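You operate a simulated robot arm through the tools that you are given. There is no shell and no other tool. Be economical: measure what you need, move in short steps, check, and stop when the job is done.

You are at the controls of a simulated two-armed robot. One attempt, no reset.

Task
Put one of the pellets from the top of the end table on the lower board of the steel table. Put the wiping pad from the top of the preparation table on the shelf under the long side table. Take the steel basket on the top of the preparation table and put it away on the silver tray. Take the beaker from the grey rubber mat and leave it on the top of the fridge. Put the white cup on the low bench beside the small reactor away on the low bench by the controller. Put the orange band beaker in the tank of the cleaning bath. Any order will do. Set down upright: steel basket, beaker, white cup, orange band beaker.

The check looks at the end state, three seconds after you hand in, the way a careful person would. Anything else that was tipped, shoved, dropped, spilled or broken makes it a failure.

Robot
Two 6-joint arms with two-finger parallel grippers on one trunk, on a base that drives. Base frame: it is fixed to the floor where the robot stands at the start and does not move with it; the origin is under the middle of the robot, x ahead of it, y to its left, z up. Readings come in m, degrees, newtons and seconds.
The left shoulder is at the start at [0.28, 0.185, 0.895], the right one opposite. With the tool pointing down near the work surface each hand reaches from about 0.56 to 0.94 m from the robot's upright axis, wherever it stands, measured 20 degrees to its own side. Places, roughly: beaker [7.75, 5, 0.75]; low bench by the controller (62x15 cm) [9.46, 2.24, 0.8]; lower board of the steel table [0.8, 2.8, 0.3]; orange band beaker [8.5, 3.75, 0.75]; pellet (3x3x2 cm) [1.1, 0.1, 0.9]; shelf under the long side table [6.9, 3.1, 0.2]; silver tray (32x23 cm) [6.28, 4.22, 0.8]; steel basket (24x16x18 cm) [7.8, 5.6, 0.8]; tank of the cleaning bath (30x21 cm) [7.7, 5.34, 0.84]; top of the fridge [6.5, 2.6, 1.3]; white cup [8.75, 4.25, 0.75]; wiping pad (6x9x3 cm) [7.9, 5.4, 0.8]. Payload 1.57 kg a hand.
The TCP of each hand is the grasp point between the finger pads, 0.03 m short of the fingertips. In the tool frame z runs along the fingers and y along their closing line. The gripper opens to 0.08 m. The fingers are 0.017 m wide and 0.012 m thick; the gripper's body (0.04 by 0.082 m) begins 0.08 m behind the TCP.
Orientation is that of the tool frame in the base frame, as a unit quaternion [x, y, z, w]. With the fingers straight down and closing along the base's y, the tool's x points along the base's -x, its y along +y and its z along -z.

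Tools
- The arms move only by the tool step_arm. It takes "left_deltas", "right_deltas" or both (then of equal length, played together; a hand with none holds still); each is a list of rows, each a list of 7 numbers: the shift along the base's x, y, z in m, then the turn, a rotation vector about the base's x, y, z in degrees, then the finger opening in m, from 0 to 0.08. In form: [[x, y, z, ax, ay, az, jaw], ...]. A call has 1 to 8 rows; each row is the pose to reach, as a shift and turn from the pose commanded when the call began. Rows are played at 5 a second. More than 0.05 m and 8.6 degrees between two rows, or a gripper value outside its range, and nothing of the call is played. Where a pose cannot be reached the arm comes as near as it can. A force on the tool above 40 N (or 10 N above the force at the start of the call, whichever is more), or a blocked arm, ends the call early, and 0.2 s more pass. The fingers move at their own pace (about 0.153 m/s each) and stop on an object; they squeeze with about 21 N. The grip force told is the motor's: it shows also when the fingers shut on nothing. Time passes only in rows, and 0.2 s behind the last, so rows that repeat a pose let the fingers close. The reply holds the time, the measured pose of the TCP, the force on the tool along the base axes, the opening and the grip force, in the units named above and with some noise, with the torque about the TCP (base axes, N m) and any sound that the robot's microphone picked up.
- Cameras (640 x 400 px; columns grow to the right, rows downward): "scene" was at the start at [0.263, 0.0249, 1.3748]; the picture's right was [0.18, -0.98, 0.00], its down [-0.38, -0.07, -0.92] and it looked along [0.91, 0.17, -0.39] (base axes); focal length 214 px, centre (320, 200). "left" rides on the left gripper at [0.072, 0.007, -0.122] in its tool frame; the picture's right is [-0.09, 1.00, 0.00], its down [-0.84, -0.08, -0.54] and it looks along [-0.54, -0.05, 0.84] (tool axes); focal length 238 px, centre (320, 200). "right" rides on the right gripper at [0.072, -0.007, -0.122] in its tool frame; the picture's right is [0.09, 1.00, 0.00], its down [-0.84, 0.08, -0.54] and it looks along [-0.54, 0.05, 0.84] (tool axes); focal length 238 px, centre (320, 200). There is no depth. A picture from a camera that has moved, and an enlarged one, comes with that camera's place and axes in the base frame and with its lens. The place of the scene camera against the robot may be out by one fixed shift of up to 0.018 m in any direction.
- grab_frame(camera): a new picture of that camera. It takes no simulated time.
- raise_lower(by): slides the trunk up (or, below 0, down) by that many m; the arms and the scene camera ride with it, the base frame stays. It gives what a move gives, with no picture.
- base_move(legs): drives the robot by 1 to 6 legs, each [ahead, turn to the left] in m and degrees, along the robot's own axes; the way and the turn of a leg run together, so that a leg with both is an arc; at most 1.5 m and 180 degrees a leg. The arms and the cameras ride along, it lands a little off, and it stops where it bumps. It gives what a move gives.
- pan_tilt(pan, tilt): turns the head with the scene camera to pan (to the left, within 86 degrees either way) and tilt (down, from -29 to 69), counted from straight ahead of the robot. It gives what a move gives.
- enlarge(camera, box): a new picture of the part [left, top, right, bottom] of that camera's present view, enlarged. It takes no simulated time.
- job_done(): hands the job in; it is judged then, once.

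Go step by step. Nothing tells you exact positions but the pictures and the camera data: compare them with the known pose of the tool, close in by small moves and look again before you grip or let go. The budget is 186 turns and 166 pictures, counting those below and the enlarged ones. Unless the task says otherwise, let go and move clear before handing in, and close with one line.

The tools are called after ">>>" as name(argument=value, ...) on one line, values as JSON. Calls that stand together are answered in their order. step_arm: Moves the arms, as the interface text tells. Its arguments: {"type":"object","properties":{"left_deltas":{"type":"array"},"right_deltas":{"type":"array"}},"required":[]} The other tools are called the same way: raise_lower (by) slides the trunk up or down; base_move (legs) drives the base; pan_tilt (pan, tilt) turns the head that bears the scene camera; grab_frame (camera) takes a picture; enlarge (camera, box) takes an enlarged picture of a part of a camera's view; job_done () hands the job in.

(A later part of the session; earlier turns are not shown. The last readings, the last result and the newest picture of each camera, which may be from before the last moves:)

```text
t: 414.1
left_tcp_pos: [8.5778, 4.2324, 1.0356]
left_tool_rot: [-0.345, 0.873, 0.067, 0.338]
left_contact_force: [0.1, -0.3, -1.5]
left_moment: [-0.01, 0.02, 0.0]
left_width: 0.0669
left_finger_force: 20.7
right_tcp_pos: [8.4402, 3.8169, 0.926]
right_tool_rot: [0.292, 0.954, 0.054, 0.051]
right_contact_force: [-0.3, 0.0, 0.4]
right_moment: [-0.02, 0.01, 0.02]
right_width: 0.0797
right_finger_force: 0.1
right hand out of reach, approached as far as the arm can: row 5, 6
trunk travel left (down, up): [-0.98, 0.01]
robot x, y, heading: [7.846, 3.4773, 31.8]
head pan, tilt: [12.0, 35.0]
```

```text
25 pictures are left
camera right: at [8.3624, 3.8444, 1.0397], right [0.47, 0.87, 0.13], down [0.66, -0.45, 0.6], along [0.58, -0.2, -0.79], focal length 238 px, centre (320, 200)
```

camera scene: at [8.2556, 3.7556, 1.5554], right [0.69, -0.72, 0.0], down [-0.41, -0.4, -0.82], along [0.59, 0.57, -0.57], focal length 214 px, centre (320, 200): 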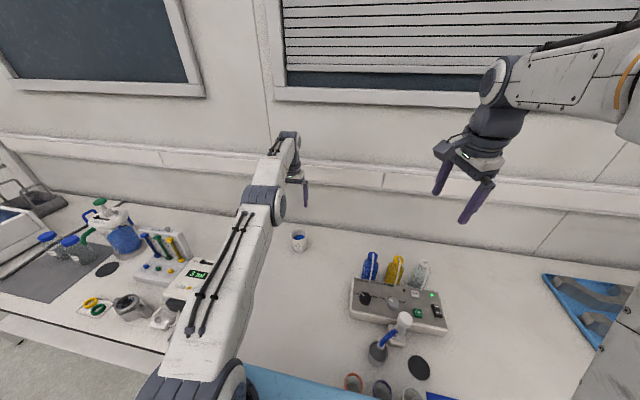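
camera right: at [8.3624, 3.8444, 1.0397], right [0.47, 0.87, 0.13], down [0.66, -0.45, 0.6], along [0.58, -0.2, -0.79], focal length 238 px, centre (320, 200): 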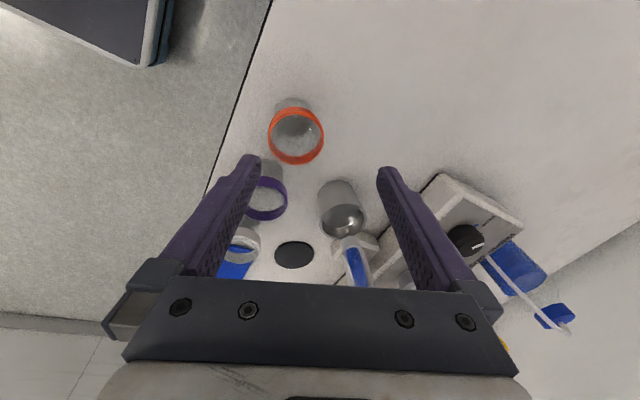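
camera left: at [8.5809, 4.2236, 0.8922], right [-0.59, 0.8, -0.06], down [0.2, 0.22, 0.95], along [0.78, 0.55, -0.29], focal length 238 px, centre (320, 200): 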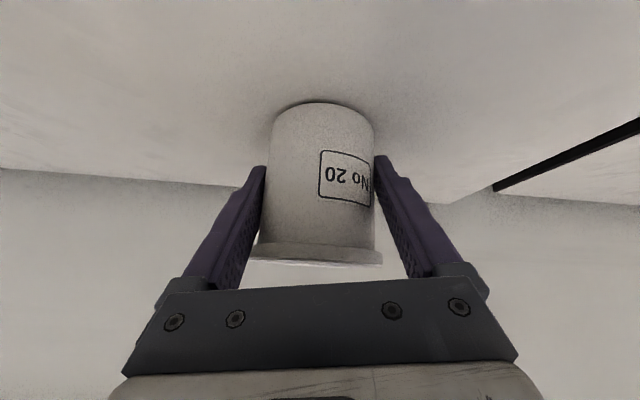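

The rim is at [8.437, 3.809, 0.838]. I correct by 8 mm and lower with the trunk by 10 cm; the cup stays well above the table.

>>> step_arm(right_deltas=[[-0.003, -0.008, 0, 0, 0, 0, 0.08], [-0.003, -0.008, 0, 0, 0, 0, 0.08]])

>>> raise_lower(by=-0.098)

>>> grab_frame(camera="right")

```text
t: 414.7
left_tcp_pos: [8.5787, 4.2328, 1.0359]
left_tool_rot: [-0.344, 0.873, 0.066, 0.339]
left_contact_force: [-0.2, -0.5, -2.5]
left_moment: [0.0, 0.0, 0.0]
left_width: 0.0669
left_finger_force: 20.9
right_tcp_pos: [8.4372, 3.8159, 0.9249]
right_tool_rot: [0.291, 0.954, 0.05, 0.042]
right_contact_force: [-0.9, -0.1, 0.2]
right_moment: [-0.01, -0.03, -0.02]
right_width: 0.08
right_finger_force: 0.0
right hand out of reach, approached as far as the arm can: row 1, 2
trunk travel left (down, up): [-0.98, 0.01]
robot x, y, heading: [7.8442, 3.4787, 31.8]
head pan, tilt: [12.0, 35.0]
```

```text
t: 415.8
left_tcp_pos: [8.5776, 4.2315, 0.9442]
left_tool_rot: [-0.344, 0.874, 0.065, 0.337]
left_contact_force: [0.2, 0.0, -1.8]
left_moment: [0.01, 0.02, -0.02]
left_width: 0.0667
left_finger_force: 20.8
right_tcp_pos: [8.4378, 3.8147, 0.8364]
right_tool_rot: [0.292, 0.954, 0.05, 0.042]
right_contact_force: [-2.2, -2.1, 11.5]
right_moment: [-0.48, 0.45, -0.05]
right_width: 0.0798
right_finger_force: 0.1
trunk travel left (down, up): [-0.888, 0.102]
robot x, y, heading: [7.8444, 3.4808, 31.7]
head pan, tilt: [12.0, 35.0]
stopped: the force on the tool passed its limit at 58 N (the readings are from after the stop); the commanded pose is now the measured one
```

```text
24 pictures are left
camera right: at [8.3618, 3.842, 0.9519], right [0.47, 0.87, 0.12], down [0.67, -0.44, 0.59], along [0.57, -0.2, -0.8], focal length 238 px, centre (320, 200)
```

right: 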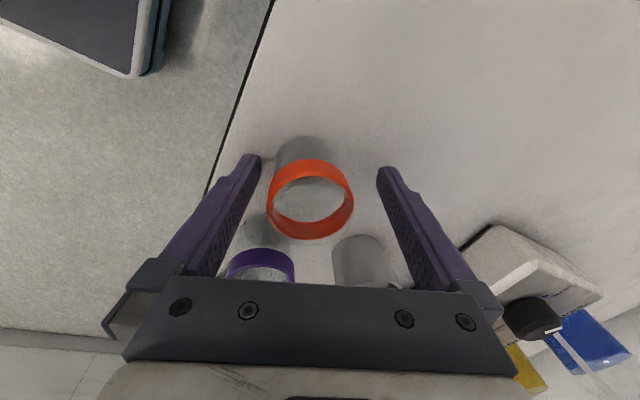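

The fingertips touched the table with the beaker between them. I ease up 4 mm and close.

>>> step_arm(right_deltas=[[0, 0, 0.004, 0, 0, 0, 0.08], [0, 0, 0.004, 0, 0, 0, 0.06], [0, 0, 0.004, 0, 0, 0, 0.03], [0, 0, 0.004, 0, 0, 0, 0.03], [0, 0, 0.004, 0, 0, 0, 0.03]])

>>> raise_lower(by=0.1)

>>> step_arm(right_deltas=[[0, 0, 0.045, 0, 0, 0, 0.03], [0, 0, 0.09, 0, 0, 0, 0.03], [0, 0, 0.135, 0, 0, 0, 0.03], [0, 0, 0.18, 0, 0, 0, 0.03]])

>>> grab_frame(camera="right")

```text
t: 417.0
left_tcp_pos: [8.5797, 4.2332, 0.9436]
left_tool_rot: [-0.345, 0.874, 0.066, 0.337]
left_contact_force: [-0.8, 0.7, -1.1]
left_moment: [-0.03, 0.01, 0.03]
left_width: 0.0668
left_finger_force: 21.4
right_tcp_pos: [8.4371, 3.8149, 0.8415]
right_tool_rot: [0.292, 0.954, 0.05, 0.043]
right_contact_force: [0.0, 0.2, 0.0]
right_moment: [0.01, 0.02, -0.02]
right_width: 0.0423
right_finger_force: 21.0
trunk travel left (down, up): [-0.888, 0.102]
robot x, y, heading: [7.8462, 3.4787, 31.6]
head pan, tilt: [12.0, 35.0]
```

```text
t: 418.4
left_tcp_pos: [8.5783, 4.2334, 1.0443]
left_tool_rot: [-0.344, 0.874, 0.065, 0.337]
left_contact_force: [0.1, -0.5, -2.2]
left_moment: [0.01, 0.0, 0.05]
left_width: 0.0663
left_finger_force: 21.5
right_tcp_pos: [8.4374, 3.8146, 0.9396]
right_tool_rot: [0.292, 0.954, 0.05, 0.043]
right_contact_force: [-0.2, 0.0, 0.4]
right_moment: [-0.02, -0.01, 0.0]
right_width: 0.0422
right_finger_force: 21.2
trunk travel left (down, up): [-0.988, 0.002]
robot x, y, heading: [7.8449, 3.4825, 31.7]
head pan, tilt: [12.0, 35.0]
```

```text
t: 419.4
left_tcp_pos: [8.5774, 4.2328, 1.0451]
left_tool_rot: [-0.344, 0.874, 0.065, 0.338]
left_contact_force: [0.0, 0.4, -1.7]
left_moment: [0.01, 0.03, 0.05]
left_width: 0.0667
left_finger_force: 21.6
right_tcp_pos: [8.4354, 3.8118, 1.1183]
right_tool_rot: [0.292, 0.954, 0.049, 0.043]
right_contact_force: [-0.4, 0.7, 0.4]
right_moment: [0.01, 0.0, 0.01]
right_width: 0.0425
right_finger_force: 21.0
trunk travel left (down, up): [-0.988, 0.002]
robot x, y, heading: [7.8461, 3.4757, 31.6]
head pan, tilt: [12.0, 35.0]
```

```text
23 pictures are left
camera right: at [8.3617, 3.8393, 1.2338], right [0.47, 0.87, 0.11], down [0.68, -0.44, 0.59], along [0.57, -0.2, -0.8], focal length 238 px, centre (320, 200)
```

right: 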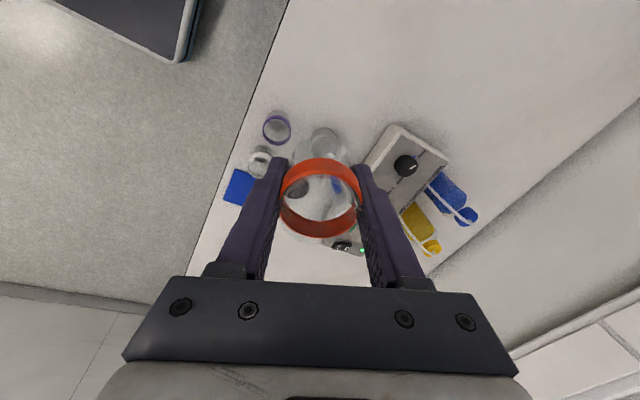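

Both vessels are held. I draw the cup in closer and a bit higher before turning.

>>> step_arm(left_deltas=[[-0.034, -0.021, 0.02, 0, 0, 0, 0.05], [-0.068, -0.042, 0.04, 0, 0, 0, 0.05], [-0.102, -0.063, 0.06, 0, 0, 0, 0.05], [-0.136, -0.084, 0.08, 0, 0, 0, 0.05], [-0.17, -0.105, 0.1, 0, 0, 0, 0.05], [-0.2, -0.123, 0.12, 0, 0, 0, 0.05]])

>>> base_move(legs=[[-0.1, 0], [0, -90], [1.45, 0]])

>>> pan_tilt(pan=60, tilt=32)

>>> grab_frame(camera="scene")

```text
t: 420.8
left_tcp_pos: [8.3802, 4.113, 1.1656]
left_tool_rot: [-0.345, 0.873, 0.066, 0.338]
left_contact_force: [0.0, -0.2, -1.3]
left_moment: [-0.01, 0.01, -0.01]
left_width: 0.0644
left_finger_force: 20.7
left hand out of reach, approached as far as the arm can: row 2
right_tcp_pos: [8.4372, 3.8117, 1.1187]
right_tool_rot: [0.292, 0.954, 0.05, 0.042]
right_contact_force: [-0.7, -0.5, 0.0]
right_moment: [0.01, 0.0, 0.03]
right_width: 0.0423
right_finger_force: 21.1
trunk travel left (down, up): [-0.988, 0.002]
robot x, y, heading: [7.8447, 3.4795, 31.7]
head pan, tilt: [12.0, 35.0]
```

```text
t: 432.3
left_tcp_pos: [9.1307, 1.6759, 1.1557]
left_tool_rot: [0.376, 0.866, -0.185, 0.273]
left_contact_force: [-1.1, 2.1, -3.0]
left_moment: [-0.03, -0.04, -0.01]
left_width: 0.0643
left_finger_force: 7.7
right_tcp_pos: [8.8362, 1.6106, 1.1173]
right_tool_rot: [0.881, 0.469, 0.005, 0.065]
right_contact_force: [0.8, 0.4, -0.1]
right_moment: [0.01, 0.0, 0.04]
right_width: 0.0424
right_finger_force: 20.6
trunk travel left (down, up): [-0.988, 0.002]
robot x, y, heading: [8.5063, 2.2018, -58.1]
head pan, tilt: [12.0, 35.0]
stopped in leg 3: the force on the tool passed its limit at 60 N (the readings are from after the stop); the commanded pose is now the measured one
```

```text
t: 433.5
left_tcp_pos: [9.1311, 1.6773, 1.1567]
left_tool_rot: [0.376, 0.866, -0.185, 0.273]
left_contact_force: [-4.6, 5.8, -5.5]
left_moment: [-0.14, -0.07, -0.03]
left_width: 0.064
left_finger_force: 8.0
right_tcp_pos: [8.8364, 1.6111, 1.1175]
right_tool_rot: [0.881, 0.469, 0.005, 0.064]
right_contact_force: [0.3, -0.2, -0.4]
right_moment: [-0.01, 0.0, 0.0]
right_width: 0.0423
right_finger_force: 21.3
trunk travel left (down, up): [-0.988, 0.002]
robot x, y, heading: [8.5037, 2.2021, -58.2]
head pan, tilt: [60.0, 32.0]
```

```text
22 pictures are left
camera scene: at [8.689, 2.0773, 1.7584], right [0.03, -1.0, 0.0], down [-0.53, -0.02, -0.85], along [0.85, 0.02, -0.53], focal length 214 px, centre (320, 200)
```

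scene: 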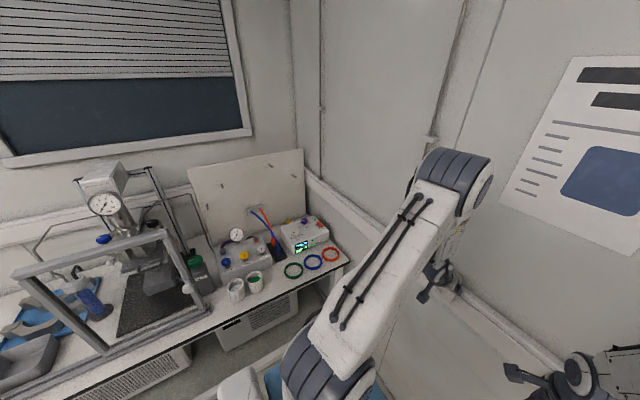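

The left hand has run against the end wall. I back off at once and check the cup.

>>> base_move(legs=[[-0.3, 0]])

>>> grab_frame(camera="left")

```text
t: 435.5
left_tcp_pos: [8.9804, 1.9272, 1.156]
left_tool_rot: [0.373, 0.867, -0.184, 0.275]
left_contact_force: [-0.6, -0.1, -1.8]
left_moment: [0.02, -0.01, 0.06]
left_width: 0.0631
left_finger_force: 21.6
right_tcp_pos: [8.6856, 1.8608, 1.1177]
right_tool_rot: [0.879, 0.472, 0.005, 0.065]
right_contact_force: [0.3, -0.6, -0.8]
right_moment: [0.01, -0.02, 0.01]
right_width: 0.0423
right_finger_force: 21.1
trunk travel left (down, up): [-0.988, 0.002]
robot x, y, heading: [8.3498, 2.4494, -57.5]
head pan, tilt: [60.0, 32.0]
```

```text
21 pictures are left
camera left: at [8.9019, 2.034, 1.2071], right [0.8, 0.6, -0.06], down [0.24, -0.22, 0.95], along [0.55, -0.77, -0.32], focal length 238 px, centre (320, 200)
```

left: 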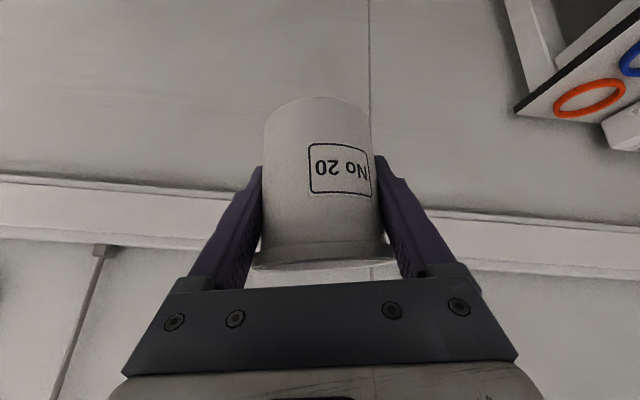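

The cup is still held. The low bench is the strip with the rings and cups near the controller; I position diagonally in front of it, away from the wall, and zoom in.

>>> base_move(legs=[[0, 41.5], [0.2, 0], [0, 6]])

>>> pan_tilt(pan=-5, tilt=45)

>>> grab_frame(camera="scene")

```text
t: 439.5
left_tcp_pos: [9.3516, 2.5082, 1.1569]
left_tool_rot: [-0.009, 0.944, -0.058, 0.325]
left_contact_force: [0.1, 0.9, -1.8]
left_moment: [0.0, 0.03, 0.02]
left_width: 0.0627
left_finger_force: 21.0
right_tcp_pos: [9.2045, 2.2454, 1.1186]
right_tool_rot: [0.614, 0.786, 0.032, 0.058]
right_contact_force: [0.0, 0.5, 0.1]
right_moment: [-0.01, 0.01, 0.0]
right_width: 0.0425
right_finger_force: 20.8
trunk travel left (down, up): [-0.988, 0.002]
robot x, y, heading: [8.5441, 2.3939, -10.4]
head pan, tilt: [60.0, 32.0]
```

```text
t: 440.9
left_tcp_pos: [9.352, 2.5074, 1.1566]
left_tool_rot: [-0.009, 0.944, -0.059, 0.325]
left_contact_force: [0.4, -0.2, -0.5]
left_moment: [0.0, 0.03, -0.01]
left_width: 0.0627
left_finger_force: 21.0
right_tcp_pos: [9.2031, 2.2449, 1.1184]
right_tool_rot: [0.614, 0.787, 0.031, 0.058]
right_contact_force: [-1.0, 0.7, -0.9]
right_moment: [0.0, 0.04, 0.01]
right_width: 0.0424
right_finger_force: 20.7
trunk travel left (down, up): [-0.988, 0.002]
robot x, y, heading: [8.5414, 2.3907, -10.1]
head pan, tilt: [-5.0, 45.0]
```

```text
20 pictures are left
camera scene: at [8.7887, 2.3521, 1.7389], right [-0.26, -0.96, 0.0], down [-0.68, 0.19, -0.71], along [0.68, -0.19, -0.71], focal length 214 px, centre (320, 200)
```

scene: 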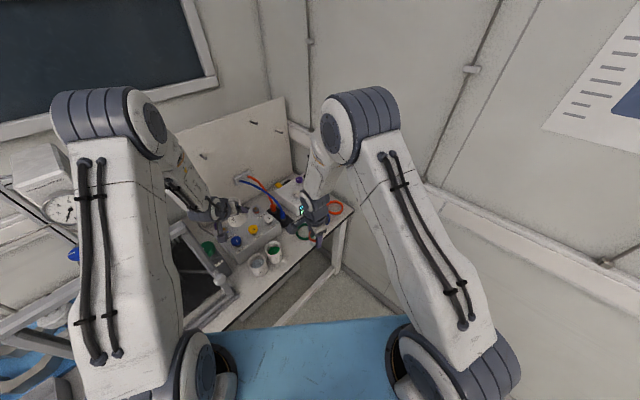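

>>> enlarge(camera="scene", box=[200, 180, 360, 305])

>>> grab_frame(camera="right")

```text
3.20 times, centred on (280, 242) of scene
camera zoom: at [8.7887, 2.3521, 1.7389], right [-0.26, -0.96, 0.0], down [-0.68, 0.19, -0.71], along [0.68, -0.19, -0.71], focal length 686 px, centre (448, 64)
```

zoom: 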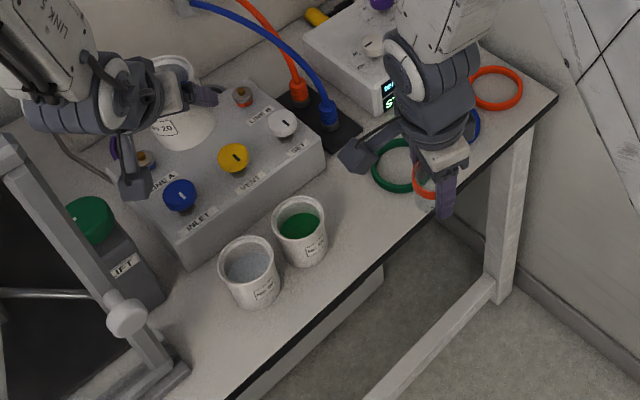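

```text
18 pictures are left
camera right: at [9.1656, 2.3169, 1.2335], right [0.94, 0.33, 0.11], down [0.2, -0.78, 0.59], along [0.29, -0.53, -0.8], focal length 238 px, centre (320, 200)
```

right: 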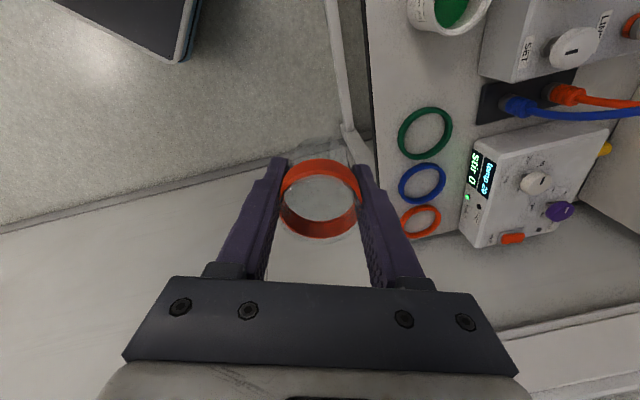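

The free spot is between the green cup and the green ring, at about [9.406, 2.327]. I move the beaker hand aside and bring the cup over that spot.

>>> step_arm(left_deltas=[[0.012, -0.036, 0, 0, 0, 0, 0.05], [0.025, -0.072, 0, 0, 0, 0, 0.05], [0.037, -0.109, 0, 0, 0, 0, 0.05], [0.05, -0.145, -0.02, 0, 0, 0, 0.05], [0.062, -0.181, -0.04, 0, 0, 0, 0.05]], right_deltas=[[-0.015, -0.028, 0, 0, 0, 0, 0.03], [-0.03, -0.056, 0, 0, 0, 0, 0.03], [-0.045, -0.083, 0, 0, 0, 0, 0.03], [-0.06, -0.111, 0, 0, 0, 0, 0.03], [-0.075, -0.139, 0, 0, 0, 0, 0.03]])

>>> enlarge(camera="scene", box=[200, 180, 360, 305])

```text
t: 442.1
left_tcp_pos: [9.4381, 2.4055, 1.1261]
left_tool_rot: [0.002, 0.945, -0.085, 0.315]
left_contact_force: [1.0, -0.5, -2.2]
left_moment: [0.02, 0.01, 0.0]
left_width: 0.0626
left_finger_force: 20.9
left hand out of reach, approached as far as the arm can: row 1, 2, 3, 4, 5
right_tcp_pos: [9.1299, 2.1066, 1.118]
right_tool_rot: [0.613, 0.787, 0.032, 0.057]
right_contact_force: [-0.1, 0.1, -0.2]
right_moment: [0.01, 0.03, -0.03]
right_width: 0.0422
right_finger_force: 21.2
trunk travel left (down, up): [-0.988, 0.002]
robot x, y, heading: [8.5408, 2.3955, -10.4]
head pan, tilt: [-5.0, 45.0]
```

```text
3.20 times, centred on (280, 242) of scene
camera zoom: at [8.7903, 2.3517, 1.7385], right [-0.26, -0.96, 0.0], down [-0.68, 0.19, -0.71], along [0.68, -0.19, -0.71], focal length 686 px, centre (448, 64)
```

zoom: 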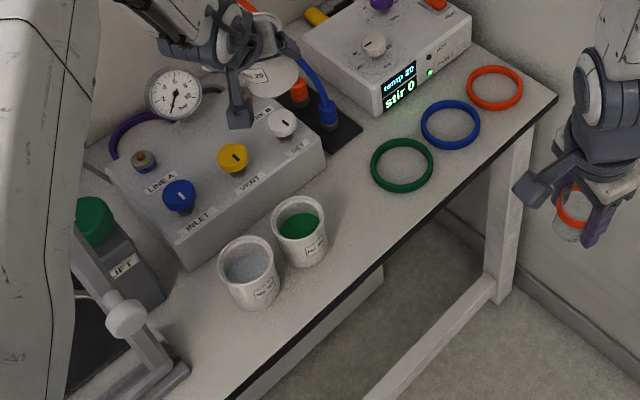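

The arm cannot cross that far, so I turn the base 5° to the right instead, which swings the cup over the spot.

>>> base_move(legs=[[-0.02, 0], [0, -5.2]])

>>> enlarge(camera="scene", box=[200, 160, 360, 285])

>>> grab_frame(camera="left")

```text
t: 443.4
left_tcp_pos: [9.4148, 2.3284, 1.1255]
left_tool_rot: [0.044, 0.945, -0.098, 0.31]
left_contact_force: [-0.8, 0.1, -2.1]
left_moment: [0.03, -0.01, 0.01]
left_width: 0.0627
left_finger_force: 21.5
right_tcp_pos: [9.0801, 2.0581, 1.1179]
right_tool_rot: [0.649, 0.758, 0.028, 0.059]
right_contact_force: [0.2, 0.5, 0.3]
right_moment: [0.0, 0.0, -0.03]
right_width: 0.0424
right_finger_force: 21.2
trunk travel left (down, up): [-0.988, 0.002]
robot x, y, heading: [8.5213, 2.3978, -15.4]
head pan, tilt: [-5.0, 45.0]
```

```text
3.20 times, centred on (280, 222) of scene
camera zoom: at [8.7627, 2.3341, 1.7389], right [-0.35, -0.94, 0.0], down [-0.66, 0.25, -0.71], along [0.66, -0.25, -0.71], focal length 686 px, centre (448, 128)
```

zoom: 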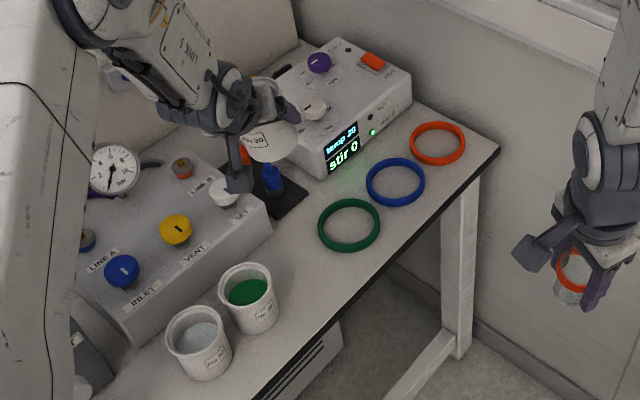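

```text
15 pictures are left
camera left: at [9.286, 2.362, 1.1781], right [0.22, 0.97, -0.1], down [0.35, 0.02, 0.94], along [0.91, -0.24, -0.33], focal length 238 px, centre (320, 200)
```

left: 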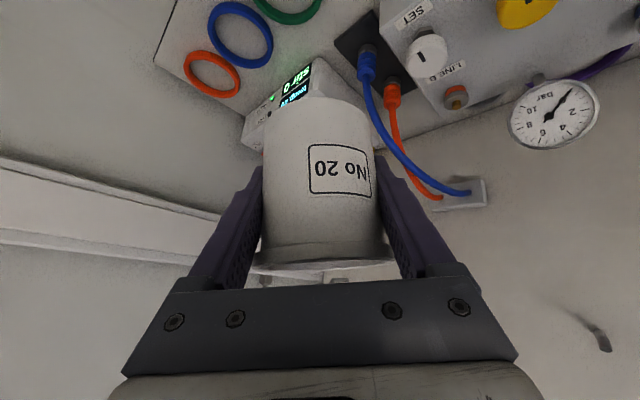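

The spot below is free between ring and cup. I level the cup slightly and lower it with the arm.

>>> step_arm(left_deltas=[[0, 0, -0.04, 0.4, -1, 0, 0.05], [0, 0, -0.08, 0.9, -2.1, 0, 0.05], [0, 0, -0.12, 1.3, -3.2, 0, 0.05], [0, 0, -0.16, 1.3, -3.2, 0, 0.05], [0, 0, -0.2, 1.3, -3.2, 0, 0.05]])

>>> enlarge(camera="scene", box=[200, 160, 360, 285])

```text
t: 444.6
left_tcp_pos: [9.436, 2.345, 0.9236]
left_tool_rot: [0.058, 0.937, -0.101, 0.328]
left_contact_force: [-0.9, 0.4, -1.4]
left_moment: [0.01, 0.01, -0.03]
left_width: 0.0625
left_finger_force: 20.7
left hand out of reach, approached as far as the arm can: row 1, 2, 3, 4, 5
right_tcp_pos: [9.0803, 2.0579, 1.1172]
right_tool_rot: [0.65, 0.757, 0.028, 0.059]
right_contact_force: [-0.5, -0.1, -0.4]
right_moment: [0.0, -0.01, 0.0]
right_width: 0.0424
right_finger_force: 20.5
trunk travel left (down, up): [-0.988, 0.002]
robot x, y, heading: [8.5215, 2.3996, -15.2]
head pan, tilt: [-5.0, 45.0]
```

```text
3.20 times, centred on (280, 222) of scene
camera zoom: at [8.7628, 2.334, 1.7389], right [-0.35, -0.94, 0.0], down [-0.66, 0.25, -0.71], along [0.66, -0.25, -0.71], focal length 686 px, centre (448, 128)
```

zoom: 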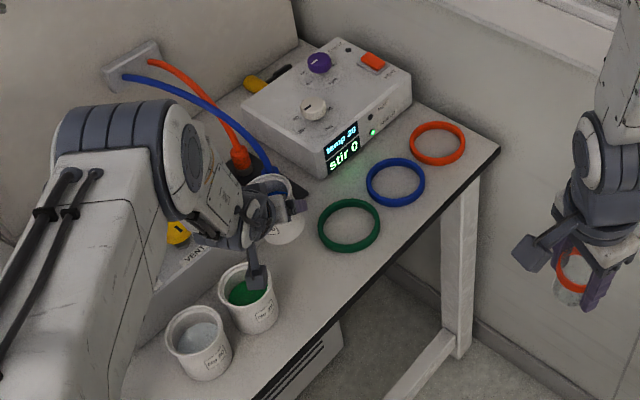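

The arm drifted 2-3 cm outward, so I correct by a small base move: back 2.5 cm and a slight right turn.

>>> base_move(legs=[[-0.025, 0], [0, -1.7]])

>>> raise_lower(by=-0.045)

>>> enlarge(camera="scene", box=[200, 160, 360, 285])

```text
t: 445.8
left_tcp_pos: [9.4094, 2.3235, 0.9238]
left_tool_rot: [0.072, 0.936, -0.106, 0.327]
left_contact_force: [-0.7, 0.1, -2.4]
left_moment: [-0.03, -0.01, 0.04]
left_width: 0.0627
left_finger_force: 21.4
right_tcp_pos: [9.0452, 2.0475, 1.1182]
right_tool_rot: [0.661, 0.748, 0.028, 0.059]
right_contact_force: [0.5, 0.5, 0.0]
right_moment: [0.0, 0.02, -0.01]
right_width: 0.0423
right_finger_force: 21.3
trunk travel left (down, up): [-0.988, 0.002]
robot x, y, heading: [8.4927, 2.405, -17.4]
head pan, tilt: [-5.0, 45.0]
```

```text
t: 446.6
left_tcp_pos: [9.4099, 2.3234, 0.8801]
left_tool_rot: [0.071, 0.937, -0.106, 0.327]
left_contact_force: [0.5, -0.7, -3.0]
left_moment: [0.0, 0.03, 0.0]
left_width: 0.0627
left_finger_force: 21.1
right_tcp_pos: [9.0451, 2.0475, 1.0728]
right_tool_rot: [0.661, 0.748, 0.027, 0.059]
right_contact_force: [-0.9, 0.5, -0.3]
right_moment: [0.01, 0.02, 0.01]
right_width: 0.0427
right_finger_force: 21.1
trunk travel left (down, up): [-0.943, 0.047]
robot x, y, heading: [8.4945, 2.4099, -17.3]
head pan, tilt: [-5.0, 45.0]
```

```text
3.20 times, centred on (280, 222) of scene
camera zoom: at [8.736, 2.3341, 1.6939], right [-0.38, -0.93, 0.0], down [-0.65, 0.27, -0.71], along [0.65, -0.27, -0.71], focal length 686 px, centre (448, 128)
```

zoom: 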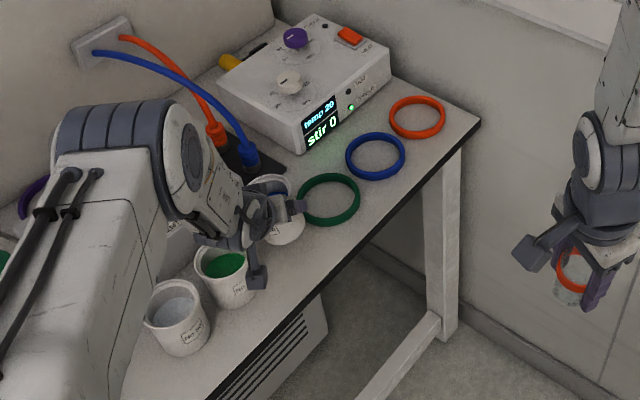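

The cup hangs just over its spot with clearance to ring and cup. I lower the last centimetres, watching the force.

>>> raise_lower(by=-0.018)

>>> step_arm(left_deltas=[[0, 0, -0.004, 0, 0, 0, 0.05], [0, 0, -0.008, 0, 0, 0, 0.05]])

```text
t: 447.3
left_tcp_pos: [9.4092, 2.3232, 0.8618]
left_tool_rot: [0.071, 0.936, -0.106, 0.327]
left_contact_force: [0.0, 0.1, -0.8]
left_moment: [0.01, -0.02, -0.02]
left_width: 0.0625
left_finger_force: 20.9
right_tcp_pos: [9.0446, 2.0479, 1.0549]
right_tool_rot: [0.661, 0.748, 0.027, 0.06]
right_contact_force: [0.1, -0.1, -1.2]
right_moment: [-0.04, 0.0, 0.0]
right_width: 0.0425
right_finger_force: 20.6
trunk travel left (down, up): [-0.925, 0.065]
robot x, y, heading: [8.496, 2.4056, -17.4]
head pan, tilt: [-5.0, 45.0]
```

```text
t: 447.9
left_tcp_pos: [9.411, 2.3226, 0.8541]
left_tool_rot: [0.072, 0.936, -0.105, 0.328]
left_contact_force: [0.9, -1.6, 2.6]
left_moment: [0.31, 0.17, -0.04]
left_width: 0.0629
left_finger_force: 21.1
right_tcp_pos: [9.0446, 2.0477, 1.0538]
right_tool_rot: [0.661, 0.747, 0.028, 0.059]
right_contact_force: [0.5, 0.0, -1.1]
right_moment: [-0.01, -0.03, 0.0]
right_width: 0.0423
right_finger_force: 20.5
trunk travel left (down, up): [-0.925, 0.065]
robot x, y, heading: [8.4958, 2.406, -17.3]
head pan, tilt: [-5.0, 45.0]
```

The cup touches down. I open fully and rise mostly straight up with a slight draw back, to avoid the neighbouring green cup.

>>> step_arm(left_deltas=[[0, 0, 0.001, 0, 0, 0, 0.07], [0, 0, 0.001, 0, 0, 0, 0.08], [0, 0, 0.001, 0, 0, 0, 0.08], [-0.006, 0, 0.02, 0, 0, 0, 0.08], [-0.013, 0, 0.04, 0, 0, 0, 0.08], [-0.02, 0, 0.07, 0, 0, 0, 0.08], [-0.03, 0, 0.11, 0, 0, 0, 0.08], [-0.05, 0.01, 0.15, 0, 0, 0, 0.08]])

>>> enlarge(camera="scene", box=[200, 160, 360, 285])

```text
t: 449.7
left_tcp_pos: [9.3678, 2.3381, 1.0056]
left_tool_rot: [0.074, 0.937, -0.111, 0.323]
left_contact_force: [0.5, 1.7, 0.5]
left_moment: [0.01, 0.0, -0.02]
left_width: 0.0798
left_finger_force: 0.1
left hand out of reach, approached as far as the arm can: row 6, 7, 8
right_tcp_pos: [9.045, 2.0478, 1.0542]
right_tool_rot: [0.661, 0.748, 0.028, 0.06]
right_contact_force: [0.0, -0.6, 0.4]
right_moment: [-0.04, -0.01, 0.03]
right_width: 0.0424
right_finger_force: 21.1
trunk travel left (down, up): [-0.925, 0.065]
robot x, y, heading: [8.4918, 2.4053, -17.4]
head pan, tilt: [-5.0, 45.0]
```

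```text
3.20 times, centred on (280, 222) of scene
camera zoom: at [8.7361, 2.334, 1.6759], right [-0.38, -0.93, 0.0], down [-0.65, 0.27, -0.71], along [0.65, -0.27, -0.71], focal length 686 px, centre (448, 128)
```

zoom: 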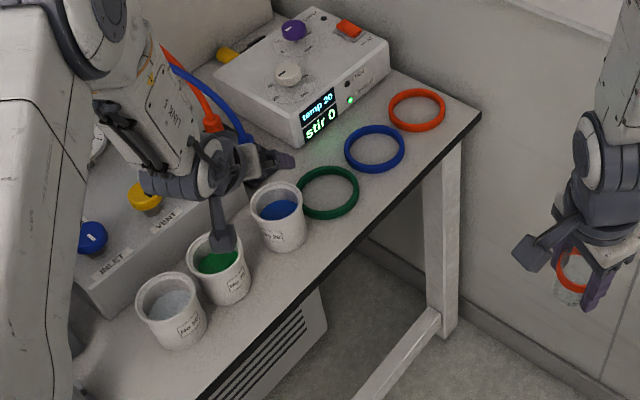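

The white cup stands upright on the low bench. I draw the left hand in and up, back off, and head for the bath with the orange-band beaker.

>>> step_arm(left_deltas=[[-0.02, 0.005, 0.035, 0, 0, 0, 0.08], [-0.05, 0.015, 0.07, 0, 0, 0, 0.08], [-0.085, 0.025, 0.1, 0, 0, 0, 0.08], [-0.12, 0.035, 0.13, 0, 0, 0, 0.08], [-0.155, 0.045, 0.16, 0, 0, 0, 0.08], [-0.19, 0.055, 0.19, 0, 0, 0, 0.08]])

>>> base_move(legs=[[-0.35, 0]])

>>> raise_lower(by=0.063)

```text
t: 451.1
left_tcp_pos: [9.1914, 2.3952, 1.2011]
left_tool_rot: [0.071, 0.937, -0.104, 0.325]
left_contact_force: [0.4, 0.4, -0.2]
left_moment: [0.03, 0.02, 0.0]
left_width: 0.0801
left_finger_force: 0.1
left hand out of reach, approached as far as the arm can: row 1, 2, 3, 4, 6
right_tcp_pos: [9.0448, 2.0492, 1.054]
right_tool_rot: [0.661, 0.747, 0.027, 0.06]
right_contact_force: [0.0, 0.6, -0.3]
right_moment: [-0.01, 0.02, -0.01]
right_width: 0.0424
right_finger_force: 20.5
trunk travel left (down, up): [-0.925, 0.065]
robot x, y, heading: [8.496, 2.4078, -17.1]
head pan, tilt: [-5.0, 45.0]
```

```text
t: 453.4
left_tcp_pos: [8.8594, 2.4941, 1.202]
left_tool_rot: [0.075, 0.937, -0.108, 0.324]
left_contact_force: [-0.3, 0.4, 0.5]
left_moment: [0.01, 0.03, -0.01]
left_width: 0.0802
left_finger_force: 0.1
right_tcp_pos: [8.7117, 2.1496, 1.0549]
right_tool_rot: [0.663, 0.746, 0.026, 0.06]
right_contact_force: [0.5, -0.2, -0.8]
right_moment: [-0.01, -0.02, -0.02]
right_width: 0.0427
right_finger_force: 21.4
trunk travel left (down, up): [-0.925, 0.065]
robot x, y, heading: [8.1641, 2.5087, -17.8]
head pan, tilt: [-5.0, 45.0]
```

```text
t: 454.4
left_tcp_pos: [8.86, 2.4937, 1.2653]
left_tool_rot: [0.075, 0.937, -0.107, 0.325]
left_contact_force: [0.1, 0.5, 0.0]
left_moment: [-0.02, 0.03, -0.05]
left_width: 0.0797
left_finger_force: 0.0
right_tcp_pos: [8.7109, 2.1481, 1.1172]
right_tool_rot: [0.663, 0.745, 0.027, 0.06]
right_contact_force: [-0.5, -0.4, -0.7]
right_moment: [0.03, 0.02, 0.01]
right_width: 0.0424
right_finger_force: 21.1
trunk travel left (down, up): [-0.988, 0.002]
robot x, y, heading: [8.1604, 2.5063, -17.8]
head pan, tilt: [-5.0, 45.0]
```

I straighten the left hand and then drive up the corridor to the preparation table.

>>> step_arm(left_deltas=[[-0.01, 0, 0.03, 4.5, 6.3, 0, 0.08], [-0.02, 0, 0.06, 9, 12.7, 0, 0.08], [-0.03, 0, 0.085, 13.4, 19, 0, 0.08], [-0.04, 0, 0.11, 17.9, 25.4, 0, 0.08], [-0.05, 0, 0.13, 22.4, 31.7, 0, 0.08]])

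>>> base_move(legs=[[0, 137.8], [1.42, 0], [1.42, 0], [0, -88]])

>>> pan_tilt(pan=0, tilt=45)

>>> grab_frame(camera="scene")

```text
t: 455.6
left_tcp_pos: [8.8012, 2.4878, 1.3963]
left_tool_rot: [0.1, 0.993, 0.048, 0.035]
left_contact_force: [1.9, 3.8, 0.0]
left_moment: [-0.22, 0.12, -0.03]
left_width: 0.0801
left_finger_force: 0.1
left hand out of reach, approached as far as the arm can: row 1, 2, 3
right_tcp_pos: [8.7114, 2.1491, 1.1179]
right_tool_rot: [0.664, 0.745, 0.028, 0.059]
right_contact_force: [-0.3, 0.3, 0.0]
right_moment: [0.0, 0.01, 0.0]
right_width: 0.0426
right_finger_force: 20.9
trunk travel left (down, up): [-0.988, 0.002]
robot x, y, heading: [8.166, 2.5122, -17.8]
head pan, tilt: [-5.0, 45.0]
```

```text
t: 478.7
left_tcp_pos: [7.2722, 5.4864, 1.3963]
left_tool_rot: [-0.308, 0.949, 0.068, 0.011]
left_contact_force: [-0.4, -0.3, 0.1]
left_moment: [-0.02, 0.06, -0.01]
left_width: 0.0796
left_finger_force: 0.1
right_tcp_pos: [7.4645, 5.1875, 1.1178]
right_tool_rot: [0.302, 0.951, 0.05, 0.044]
right_contact_force: [0.3, 0.2, -0.7]
right_moment: [0.02, 0.01, 0.0]
right_width: 0.0424
right_finger_force: 21.0
trunk travel left (down, up): [-0.988, 0.002]
robot x, y, heading: [6.826, 5.0224, 30.2]
head pan, tilt: [-5.0, 45.0]
```

```text
t: 479.4
left_tcp_pos: [7.2716, 5.4875, 1.3954]
left_tool_rot: [-0.308, 0.949, 0.068, 0.01]
left_contact_force: [-0.3, -0.5, -0.3]
left_moment: [0.02, 0.01, 0.01]
left_width: 0.0799
left_finger_force: 0.0
right_tcp_pos: [7.4637, 5.188, 1.1179]
right_tool_rot: [0.302, 0.951, 0.05, 0.043]
right_contact_force: [-0.4, -0.3, 0.1]
right_moment: [-0.02, 0.01, 0.0]
right_width: 0.0425
right_finger_force: 20.9
trunk travel left (down, up): [-0.988, 0.002]
robot x, y, heading: [6.8271, 5.0223, 30.2]
head pan, tilt: [0.0, 45.0]
```

```text
11 pictures are left
camera scene: at [7.0512, 5.1528, 1.7389], right [0.5, -0.86, 0.0], down [-0.61, -0.36, -0.71], along [0.61, 0.36, -0.71], focal length 214 px, centre (320, 200)
```

scene: 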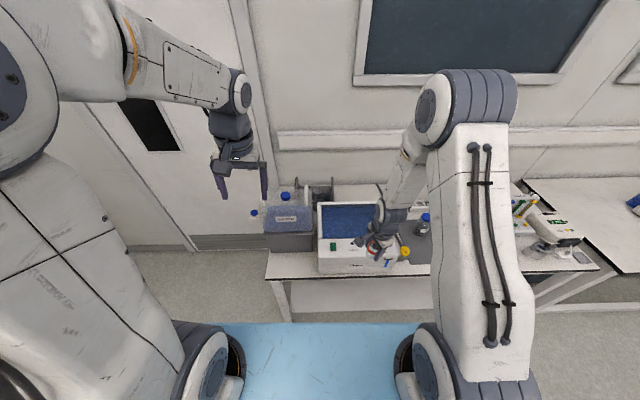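

The right hand must go about 23 cm forward to be over the tank. I drive that and check with the right camera.

>>> base_move(legs=[[0.22, 0]])

>>> grab_frame(camera="right")

```text
t: 481.1
left_tcp_pos: [7.4573, 5.5958, 1.3965]
left_tool_rot: [-0.309, 0.949, 0.068, 0.011]
left_contact_force: [-0.8, 0.6, -0.5]
left_moment: [-0.03, -0.02, -0.02]
left_width: 0.0798
left_finger_force: 0.0
right_tcp_pos: [7.6491, 5.2949, 1.1168]
right_tool_rot: [0.303, 0.951, 0.05, 0.043]
right_contact_force: [-0.3, 0.2, -0.4]
right_moment: [0.05, 0.0, 0.0]
right_width: 0.0423
right_finger_force: 21.0
trunk travel left (down, up): [-0.988, 0.002]
robot x, y, heading: [7.0158, 5.1296, 30.1]
head pan, tilt: [0.0, 45.0]
```

```text
10 pictures are left
camera right: at [7.5751, 5.3247, 1.233], right [0.49, 0.86, 0.11], down [0.66, -0.46, 0.59], along [0.56, -0.22, -0.8], focal length 238 px, centre (320, 200)
```

right: 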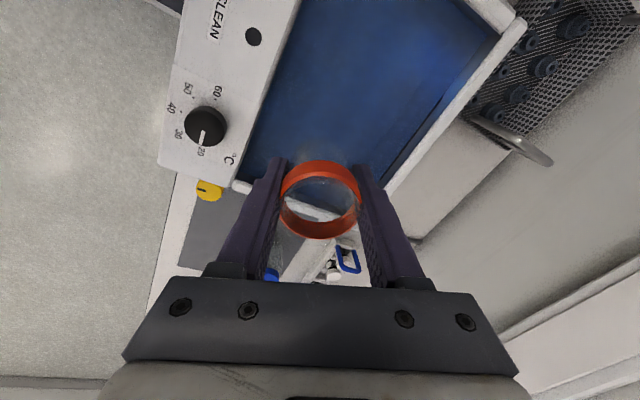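

Directly below, the beaker would land close to the tank's front wall, so I move 6.5 cm deeper and then lower with the arm.

>>> step_arm(right_deltas=[[0.027, 0.018, 0, 0, 0, 0, 0.03], [0.055, 0.036, 0, 0, 0, 0, 0.03], [0.055, 0.036, -0.04, 0, 0, 0, 0.03], [0.055, 0.036, -0.08, 0, 0, 0, 0.03], [0.055, 0.036, -0.12, 0, 0, 0, 0.03]], left_deltas=[[-0.02, -0.012, 0.03, 0, 0, 0, 0.08], [-0.04, -0.024, 0.06, 0, 0, 0, 0.08], [-0.06, -0.036, 0.08, 0, 0, 0, 0.08], [-0.08, -0.048, 0.1, 0, 0, 0, 0.08], [-0.1, -0.06, 0.1, 0, 0, 0, 0.08]])

>>> grab_frame(camera="right")

```text
t: 482.2
left_tcp_pos: [7.3723, 5.5367, 1.5007]
left_tool_rot: [-0.308, 0.949, 0.069, 0.009]
left_contact_force: [0.1, 0.8, 0.3]
left_moment: [0.0, -0.02, -0.02]
left_width: 0.0798
left_finger_force: 0.0
left hand out of reach, approached as far as the arm can: row 5
right_tcp_pos: [7.7036, 5.3307, 0.9964]
right_tool_rot: [0.303, 0.951, 0.049, 0.042]
right_contact_force: [0.1, 0.8, 0.1]
right_moment: [0.01, 0.06, 0.01]
right_width: 0.0422
right_finger_force: 21.5
trunk travel left (down, up): [-0.988, 0.002]
robot x, y, heading: [7.0174, 5.1302, 30.4]
head pan, tilt: [0.0, 45.0]
```

```text
9 pictures are left
camera right: at [7.6304, 5.3598, 1.1116], right [0.49, 0.86, 0.12], down [0.66, -0.46, 0.59], along [0.56, -0.22, -0.8], focal length 238 px, centre (320, 200)
```

right: 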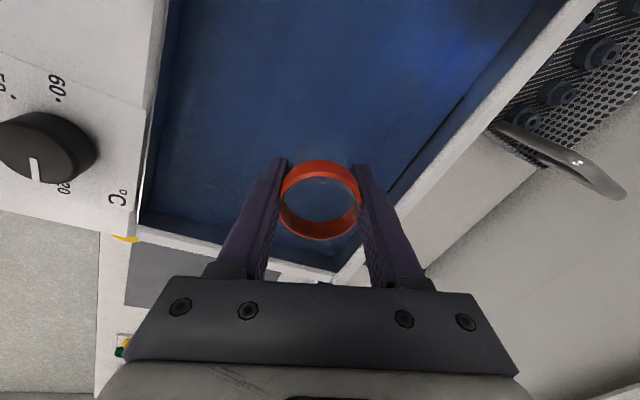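

The beaker is now well inside the tank's outline. I lower with the trunk until it meets the tank floor.

>>> raise_lower(by=-0.09)

>>> step_arm(right_deltas=[[0, 0, -0.008, 0, 0, 0, 0.03], [0, 0, -0.016, 0, 0, 0, 0.03], [0, 0, -0.024, 0, 0, 0, 0.03]])

```text
t: 483.5
left_tcp_pos: [7.3744, 5.5362, 1.4109]
left_tool_rot: [-0.308, 0.949, 0.069, 0.009]
left_contact_force: [0.7, -0.7, 0.0]
left_moment: [0.01, 0.01, 0.0]
left_width: 0.0802
left_finger_force: 0.0
right_tcp_pos: [7.7058, 5.3307, 0.9071]
right_tool_rot: [0.303, 0.951, 0.049, 0.042]
right_contact_force: [0.1, -0.7, -0.6]
right_moment: [0.0, -0.02, 0.05]
right_width: 0.0424
right_finger_force: 21.4
trunk travel left (down, up): [-0.898, 0.092]
robot x, y, heading: [7.0177, 5.1313, 30.6]
head pan, tilt: [0.0, 45.0]
```

```text
t: 484.3
left_tcp_pos: [7.3728, 5.5372, 1.4114]
left_tool_rot: [-0.309, 0.949, 0.069, 0.009]
left_contact_force: [-0.7, -0.1, -0.6]
left_moment: [0.0, -0.01, 0.02]
left_width: 0.0802
left_finger_force: 0.0
right_tcp_pos: [7.7052, 5.3321, 0.8843]
right_tool_rot: [0.304, 0.951, 0.049, 0.043]
right_contact_force: [-1.1, -4.2, 18.6]
right_moment: [-0.37, 0.25, -0.01]
right_width: 0.0426
right_finger_force: 20.8
trunk travel left (down, up): [-0.898, 0.092]
robot x, y, heading: [7.0165, 5.1316, 30.4]
head pan, tilt: [0.0, 45.0]
```

It stands on the tank floor. I ease up 3 mm, open and rise out.

>>> step_arm(right_deltas=[[0, 0, 0.003, 0, 0, 0, 0.045], [0, 0, 0.003, 0, 0, 0, 0.065], [0, 0, 0.003, 0, 0, 0, 0.07], [0, 0, 0.04, 0, 0, 0, 0.07], [0, 0, 0.08, 0, 0, 0, 0.07], [0, 0, 0.12, 0, 0, 0, 0.07], [0, 0, 0.16, 0, 0, 0, 0.07], [0, 0, 0.2, 0, 0, 0, 0.07]])

>>> raise_lower(by=0.09)

>>> grab_frame(camera="right")

```text
t: 486.1
left_tcp_pos: [7.3729, 5.5374, 1.4107]
left_tool_rot: [-0.308, 0.949, 0.069, 0.009]
left_contact_force: [-0.2, -0.8, 0.3]
left_moment: [0.03, -0.01, -0.02]
left_width: 0.0802
left_finger_force: 0.0
right_tcp_pos: [7.7029, 5.3287, 1.0809]
right_tool_rot: [0.302, 0.951, 0.049, 0.042]
right_contact_force: [0.1, 0.5, 0.0]
right_moment: [-0.05, 0.01, -0.01]
right_width: 0.0699
right_finger_force: 0.1
trunk travel left (down, up): [-0.898, 0.092]
robot x, y, heading: [7.0149, 5.1268, 30.3]
head pan, tilt: [0.0, 45.0]
```

```text
t: 487.4
left_tcp_pos: [7.373, 5.5364, 1.4997]
left_tool_rot: [-0.308, 0.949, 0.069, 0.008]
left_contact_force: [0.2, 0.3, -0.4]
left_moment: [0.01, -0.01, 0.01]
left_width: 0.0799
left_finger_force: 0.0
right_tcp_pos: [7.7028, 5.3295, 1.1701]
right_tool_rot: [0.303, 0.951, 0.049, 0.042]
right_contact_force: [-0.8, -0.6, -0.7]
right_moment: [0.01, 0.0, -0.02]
right_width: 0.0698
right_finger_force: 0.0
trunk travel left (down, up): [-0.988, 0.002]
robot x, y, heading: [7.0173, 5.1319, 30.3]
head pan, tilt: [0.0, 45.0]
```

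```text
8 pictures are left
camera right: at [7.6284, 5.3583, 1.2871], right [0.49, 0.86, 0.11], down [0.66, -0.46, 0.59], along [0.56, -0.22, -0.8], focal length 238 px, centre (320, 200)
```

right: 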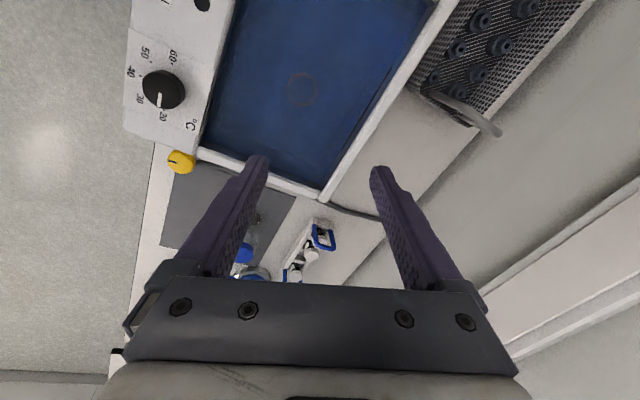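

The beaker stands submerged in the tank. Last comes the steel basket: I will lift it by both end handles with both hands. I back off and bring both hands to matching vertical poses.

>>> base_move(legs=[[-0.25, 0], [0, 2]])

>>> step_arm(right_deltas=[[-0.006, 0.005, 0.005, -0.94, -0.57, 8.4, 0.06], [-0.013, 0.011, 0.01, -1.9, -1.15, 16.8, 0.06], [-0.019, 0.017, 0.015, -2.8, -1.7, 25.2, 0.06], [-0.026, 0.022, 0.02, -3.75, -2.3, 33.6, 0.06], [-0.032, 0.028, 0.025, -4.7, -2.9, 42, 0.06], [-0.039, 0.034, 0.03, -5.6, -3.4, 50.4, 0.06], [-0.045, 0.039, 0.03, -6.6, -4, 58.8, 0.06], [-0.052, 0.045, 0.03, -7.5, -4.6, 67.2, 0.06]], left_deltas=[[0.021, 0.006, -0.037, -0.4, -1, -0.6, 0.06], [0.042, 0.012, -0.075, -0.9, -2, -1.2, 0.06], [0.064, 0.018, -0.112, -1.3, -3, -1.9, 0.06], [0.085, 0.024, -0.15, -1.7, -4, -2.5, 0.06], [0.106, 0.03, -0.187, -2.2, -5, -3.1, 0.06], [0.127, 0.036, -0.225, -2.6, -6, -3.7, 0.06], [0.149, 0.042, -0.262, -3.1, -7, -4.4, 0.06], [0.17, 0.048, -0.3, -3.5, -8.1, -5, 0.06]])

```text
t: 489.5
left_tcp_pos: [7.1455, 5.4237, 1.5]
left_tool_rot: [-0.324, 0.943, 0.069, 0.007]
left_contact_force: [0.1, 1.4, -0.1]
left_moment: [0.0, -0.03, -0.01]
left_width: 0.0802
left_finger_force: 0.1
right_tcp_pos: [7.4817, 5.2279, 1.1714]
right_tool_rot: [0.287, 0.956, 0.05, 0.042]
right_contact_force: [0.3, 0.3, 0.4]
right_moment: [0.0, -0.03, 0.02]
right_width: 0.07
right_finger_force: 0.1
trunk travel left (down, up): [-0.988, 0.002]
robot x, y, heading: [6.8032, 5.0055, 32.5]
head pan, tilt: [0.0, 45.0]
```

```text
t: 491.3
left_tcp_pos: [7.3168, 5.4738, 1.1963]
left_tool_rot: [-0.287, 0.955, 0.017, 0.069]
left_contact_force: [-0.4, 0.5, 0.1]
left_moment: [-0.01, 0.0, 0.02]
left_width: 0.06
left_finger_force: 0.0
right_tcp_pos: [7.4292, 5.2727, 1.2005]
right_tool_rot: [-0.296, 0.953, 0.016, 0.061]
right_contact_force: [0.5, 0.1, -0.3]
right_moment: [0.02, -0.02, 0.04]
right_width: 0.0601
right_finger_force: 0.1
trunk travel left (down, up): [-0.988, 0.002]
robot x, y, heading: [6.8038, 5.0059, 32.0]
head pan, tilt: [0.0, 45.0]
```

Both hands are aligned. I drive forward and extend both over the handles at a safe height, then look.

>>> step_arm(left_deltas=[[0, 0, 0.02, 0, 0, 0, 0.06], [0, 0, 0.04, 0, 0, 0, 0.06]], right_deltas=[[0, 0, 0.02, 0, 0, 0, 0.06], [0, 0, 0.035, 0, 0, 0, 0.06]])

>>> base_move(legs=[[0.285, 0]])

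>>> step_arm(left_deltas=[[0.035, 0.02, 0, 0, 0, 0, 0.06], [0.07, 0.039, 0, 0, 0, 0, 0.06], [0.105, 0.058, 0, 0, 0, 0, 0.06], [0.14, 0.078, 0, 0, 0, 0, 0.06], [0.175, 0.097, 0, 0, 0, 0, 0.06], [0.21, 0.115, 0, 0, 0, 0, 0.06]], right_deltas=[[0.03, 0.018, 0, 0, 0, 0, 0.06], [0.06, 0.037, 0, 0, 0, 0, 0.06], [0.09, 0.055, 0, 0, 0, 0, 0.06], [0.12, 0.074, 0, 0, 0, 0, 0.06], [0.15, 0.092, 0, 0, 0, 0, 0.06], [0.18, 0.11, 0, 0, 0, 0, 0.06]])

>>> grab_frame(camera="left")

```text
t: 491.9
left_tcp_pos: [7.316, 5.4727, 1.2374]
left_tool_rot: [-0.286, 0.956, 0.016, 0.067]
left_contact_force: [-0.3, -0.4, 0.2]
left_moment: [-0.02, -0.03, -0.01]
left_width: 0.0602
left_finger_force: 0.0
right_tcp_pos: [7.4286, 5.2733, 1.2378]
right_tool_rot: [-0.294, 0.954, 0.017, 0.061]
right_contact_force: [0.2, -0.3, 0.3]
right_moment: [-0.03, 0.01, -0.01]
right_width: 0.0598
right_finger_force: 0.1
trunk travel left (down, up): [-0.988, 0.002]
robot x, y, heading: [6.8008, 5.0057, 32.4]
head pan, tilt: [0.0, 45.0]
```

```text
t: 493.9
left_tcp_pos: [7.5601, 5.6288, 1.2378]
left_tool_rot: [-0.288, 0.955, 0.017, 0.068]
left_contact_force: [-0.2, 0.8, -0.2]
left_moment: [0.02, 0.0, 0.04]
left_width: 0.0601
left_finger_force: 0.0
right_tcp_pos: [7.6731, 5.4305, 1.237]
right_tool_rot: [-0.296, 0.953, 0.016, 0.061]
right_contact_force: [0.3, 0.7, 0.5]
right_moment: [-0.01, -0.03, 0.0]
right_width: 0.0598
right_finger_force: 0.0
trunk travel left (down, up): [-0.988, 0.002]
robot x, y, heading: [7.0454, 5.1585, 32.5]
head pan, tilt: [0.0, 45.0]
```

```text
t: 495.3
left_tcp_pos: [7.7694, 5.7439, 1.2369]
left_tool_rot: [-0.289, 0.955, 0.016, 0.065]
left_contact_force: [-0.2, 0.9, 0.0]
left_moment: [-0.02, 0.0, 0.03]
left_width: 0.0601
left_finger_force: 0.0
right_tcp_pos: [7.8536, 5.5396, 1.2365]
right_tool_rot: [-0.296, 0.953, 0.017, 0.06]
right_contact_force: [0.6, -0.9, -0.4]
right_moment: [-0.01, 0.01, -0.02]
right_width: 0.06
right_finger_force: 0.1
trunk travel left (down, up): [-0.988, 0.002]
robot x, y, heading: [7.0475, 5.164, 32.4]
head pan, tilt: [0.0, 45.0]
```

```text
7 pictures are left
camera left: at [7.6925, 5.7009, 1.3476], right [-0.47, 0.88, 0.01], down [0.67, 0.36, 0.65], along [0.57, 0.31, -0.76], focal length 238 px, centre (320, 200)
```

left: 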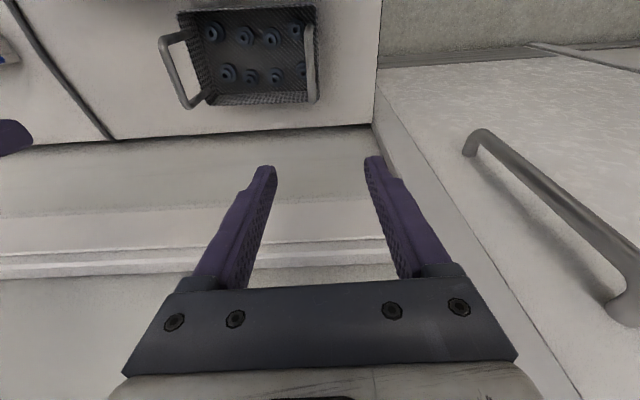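

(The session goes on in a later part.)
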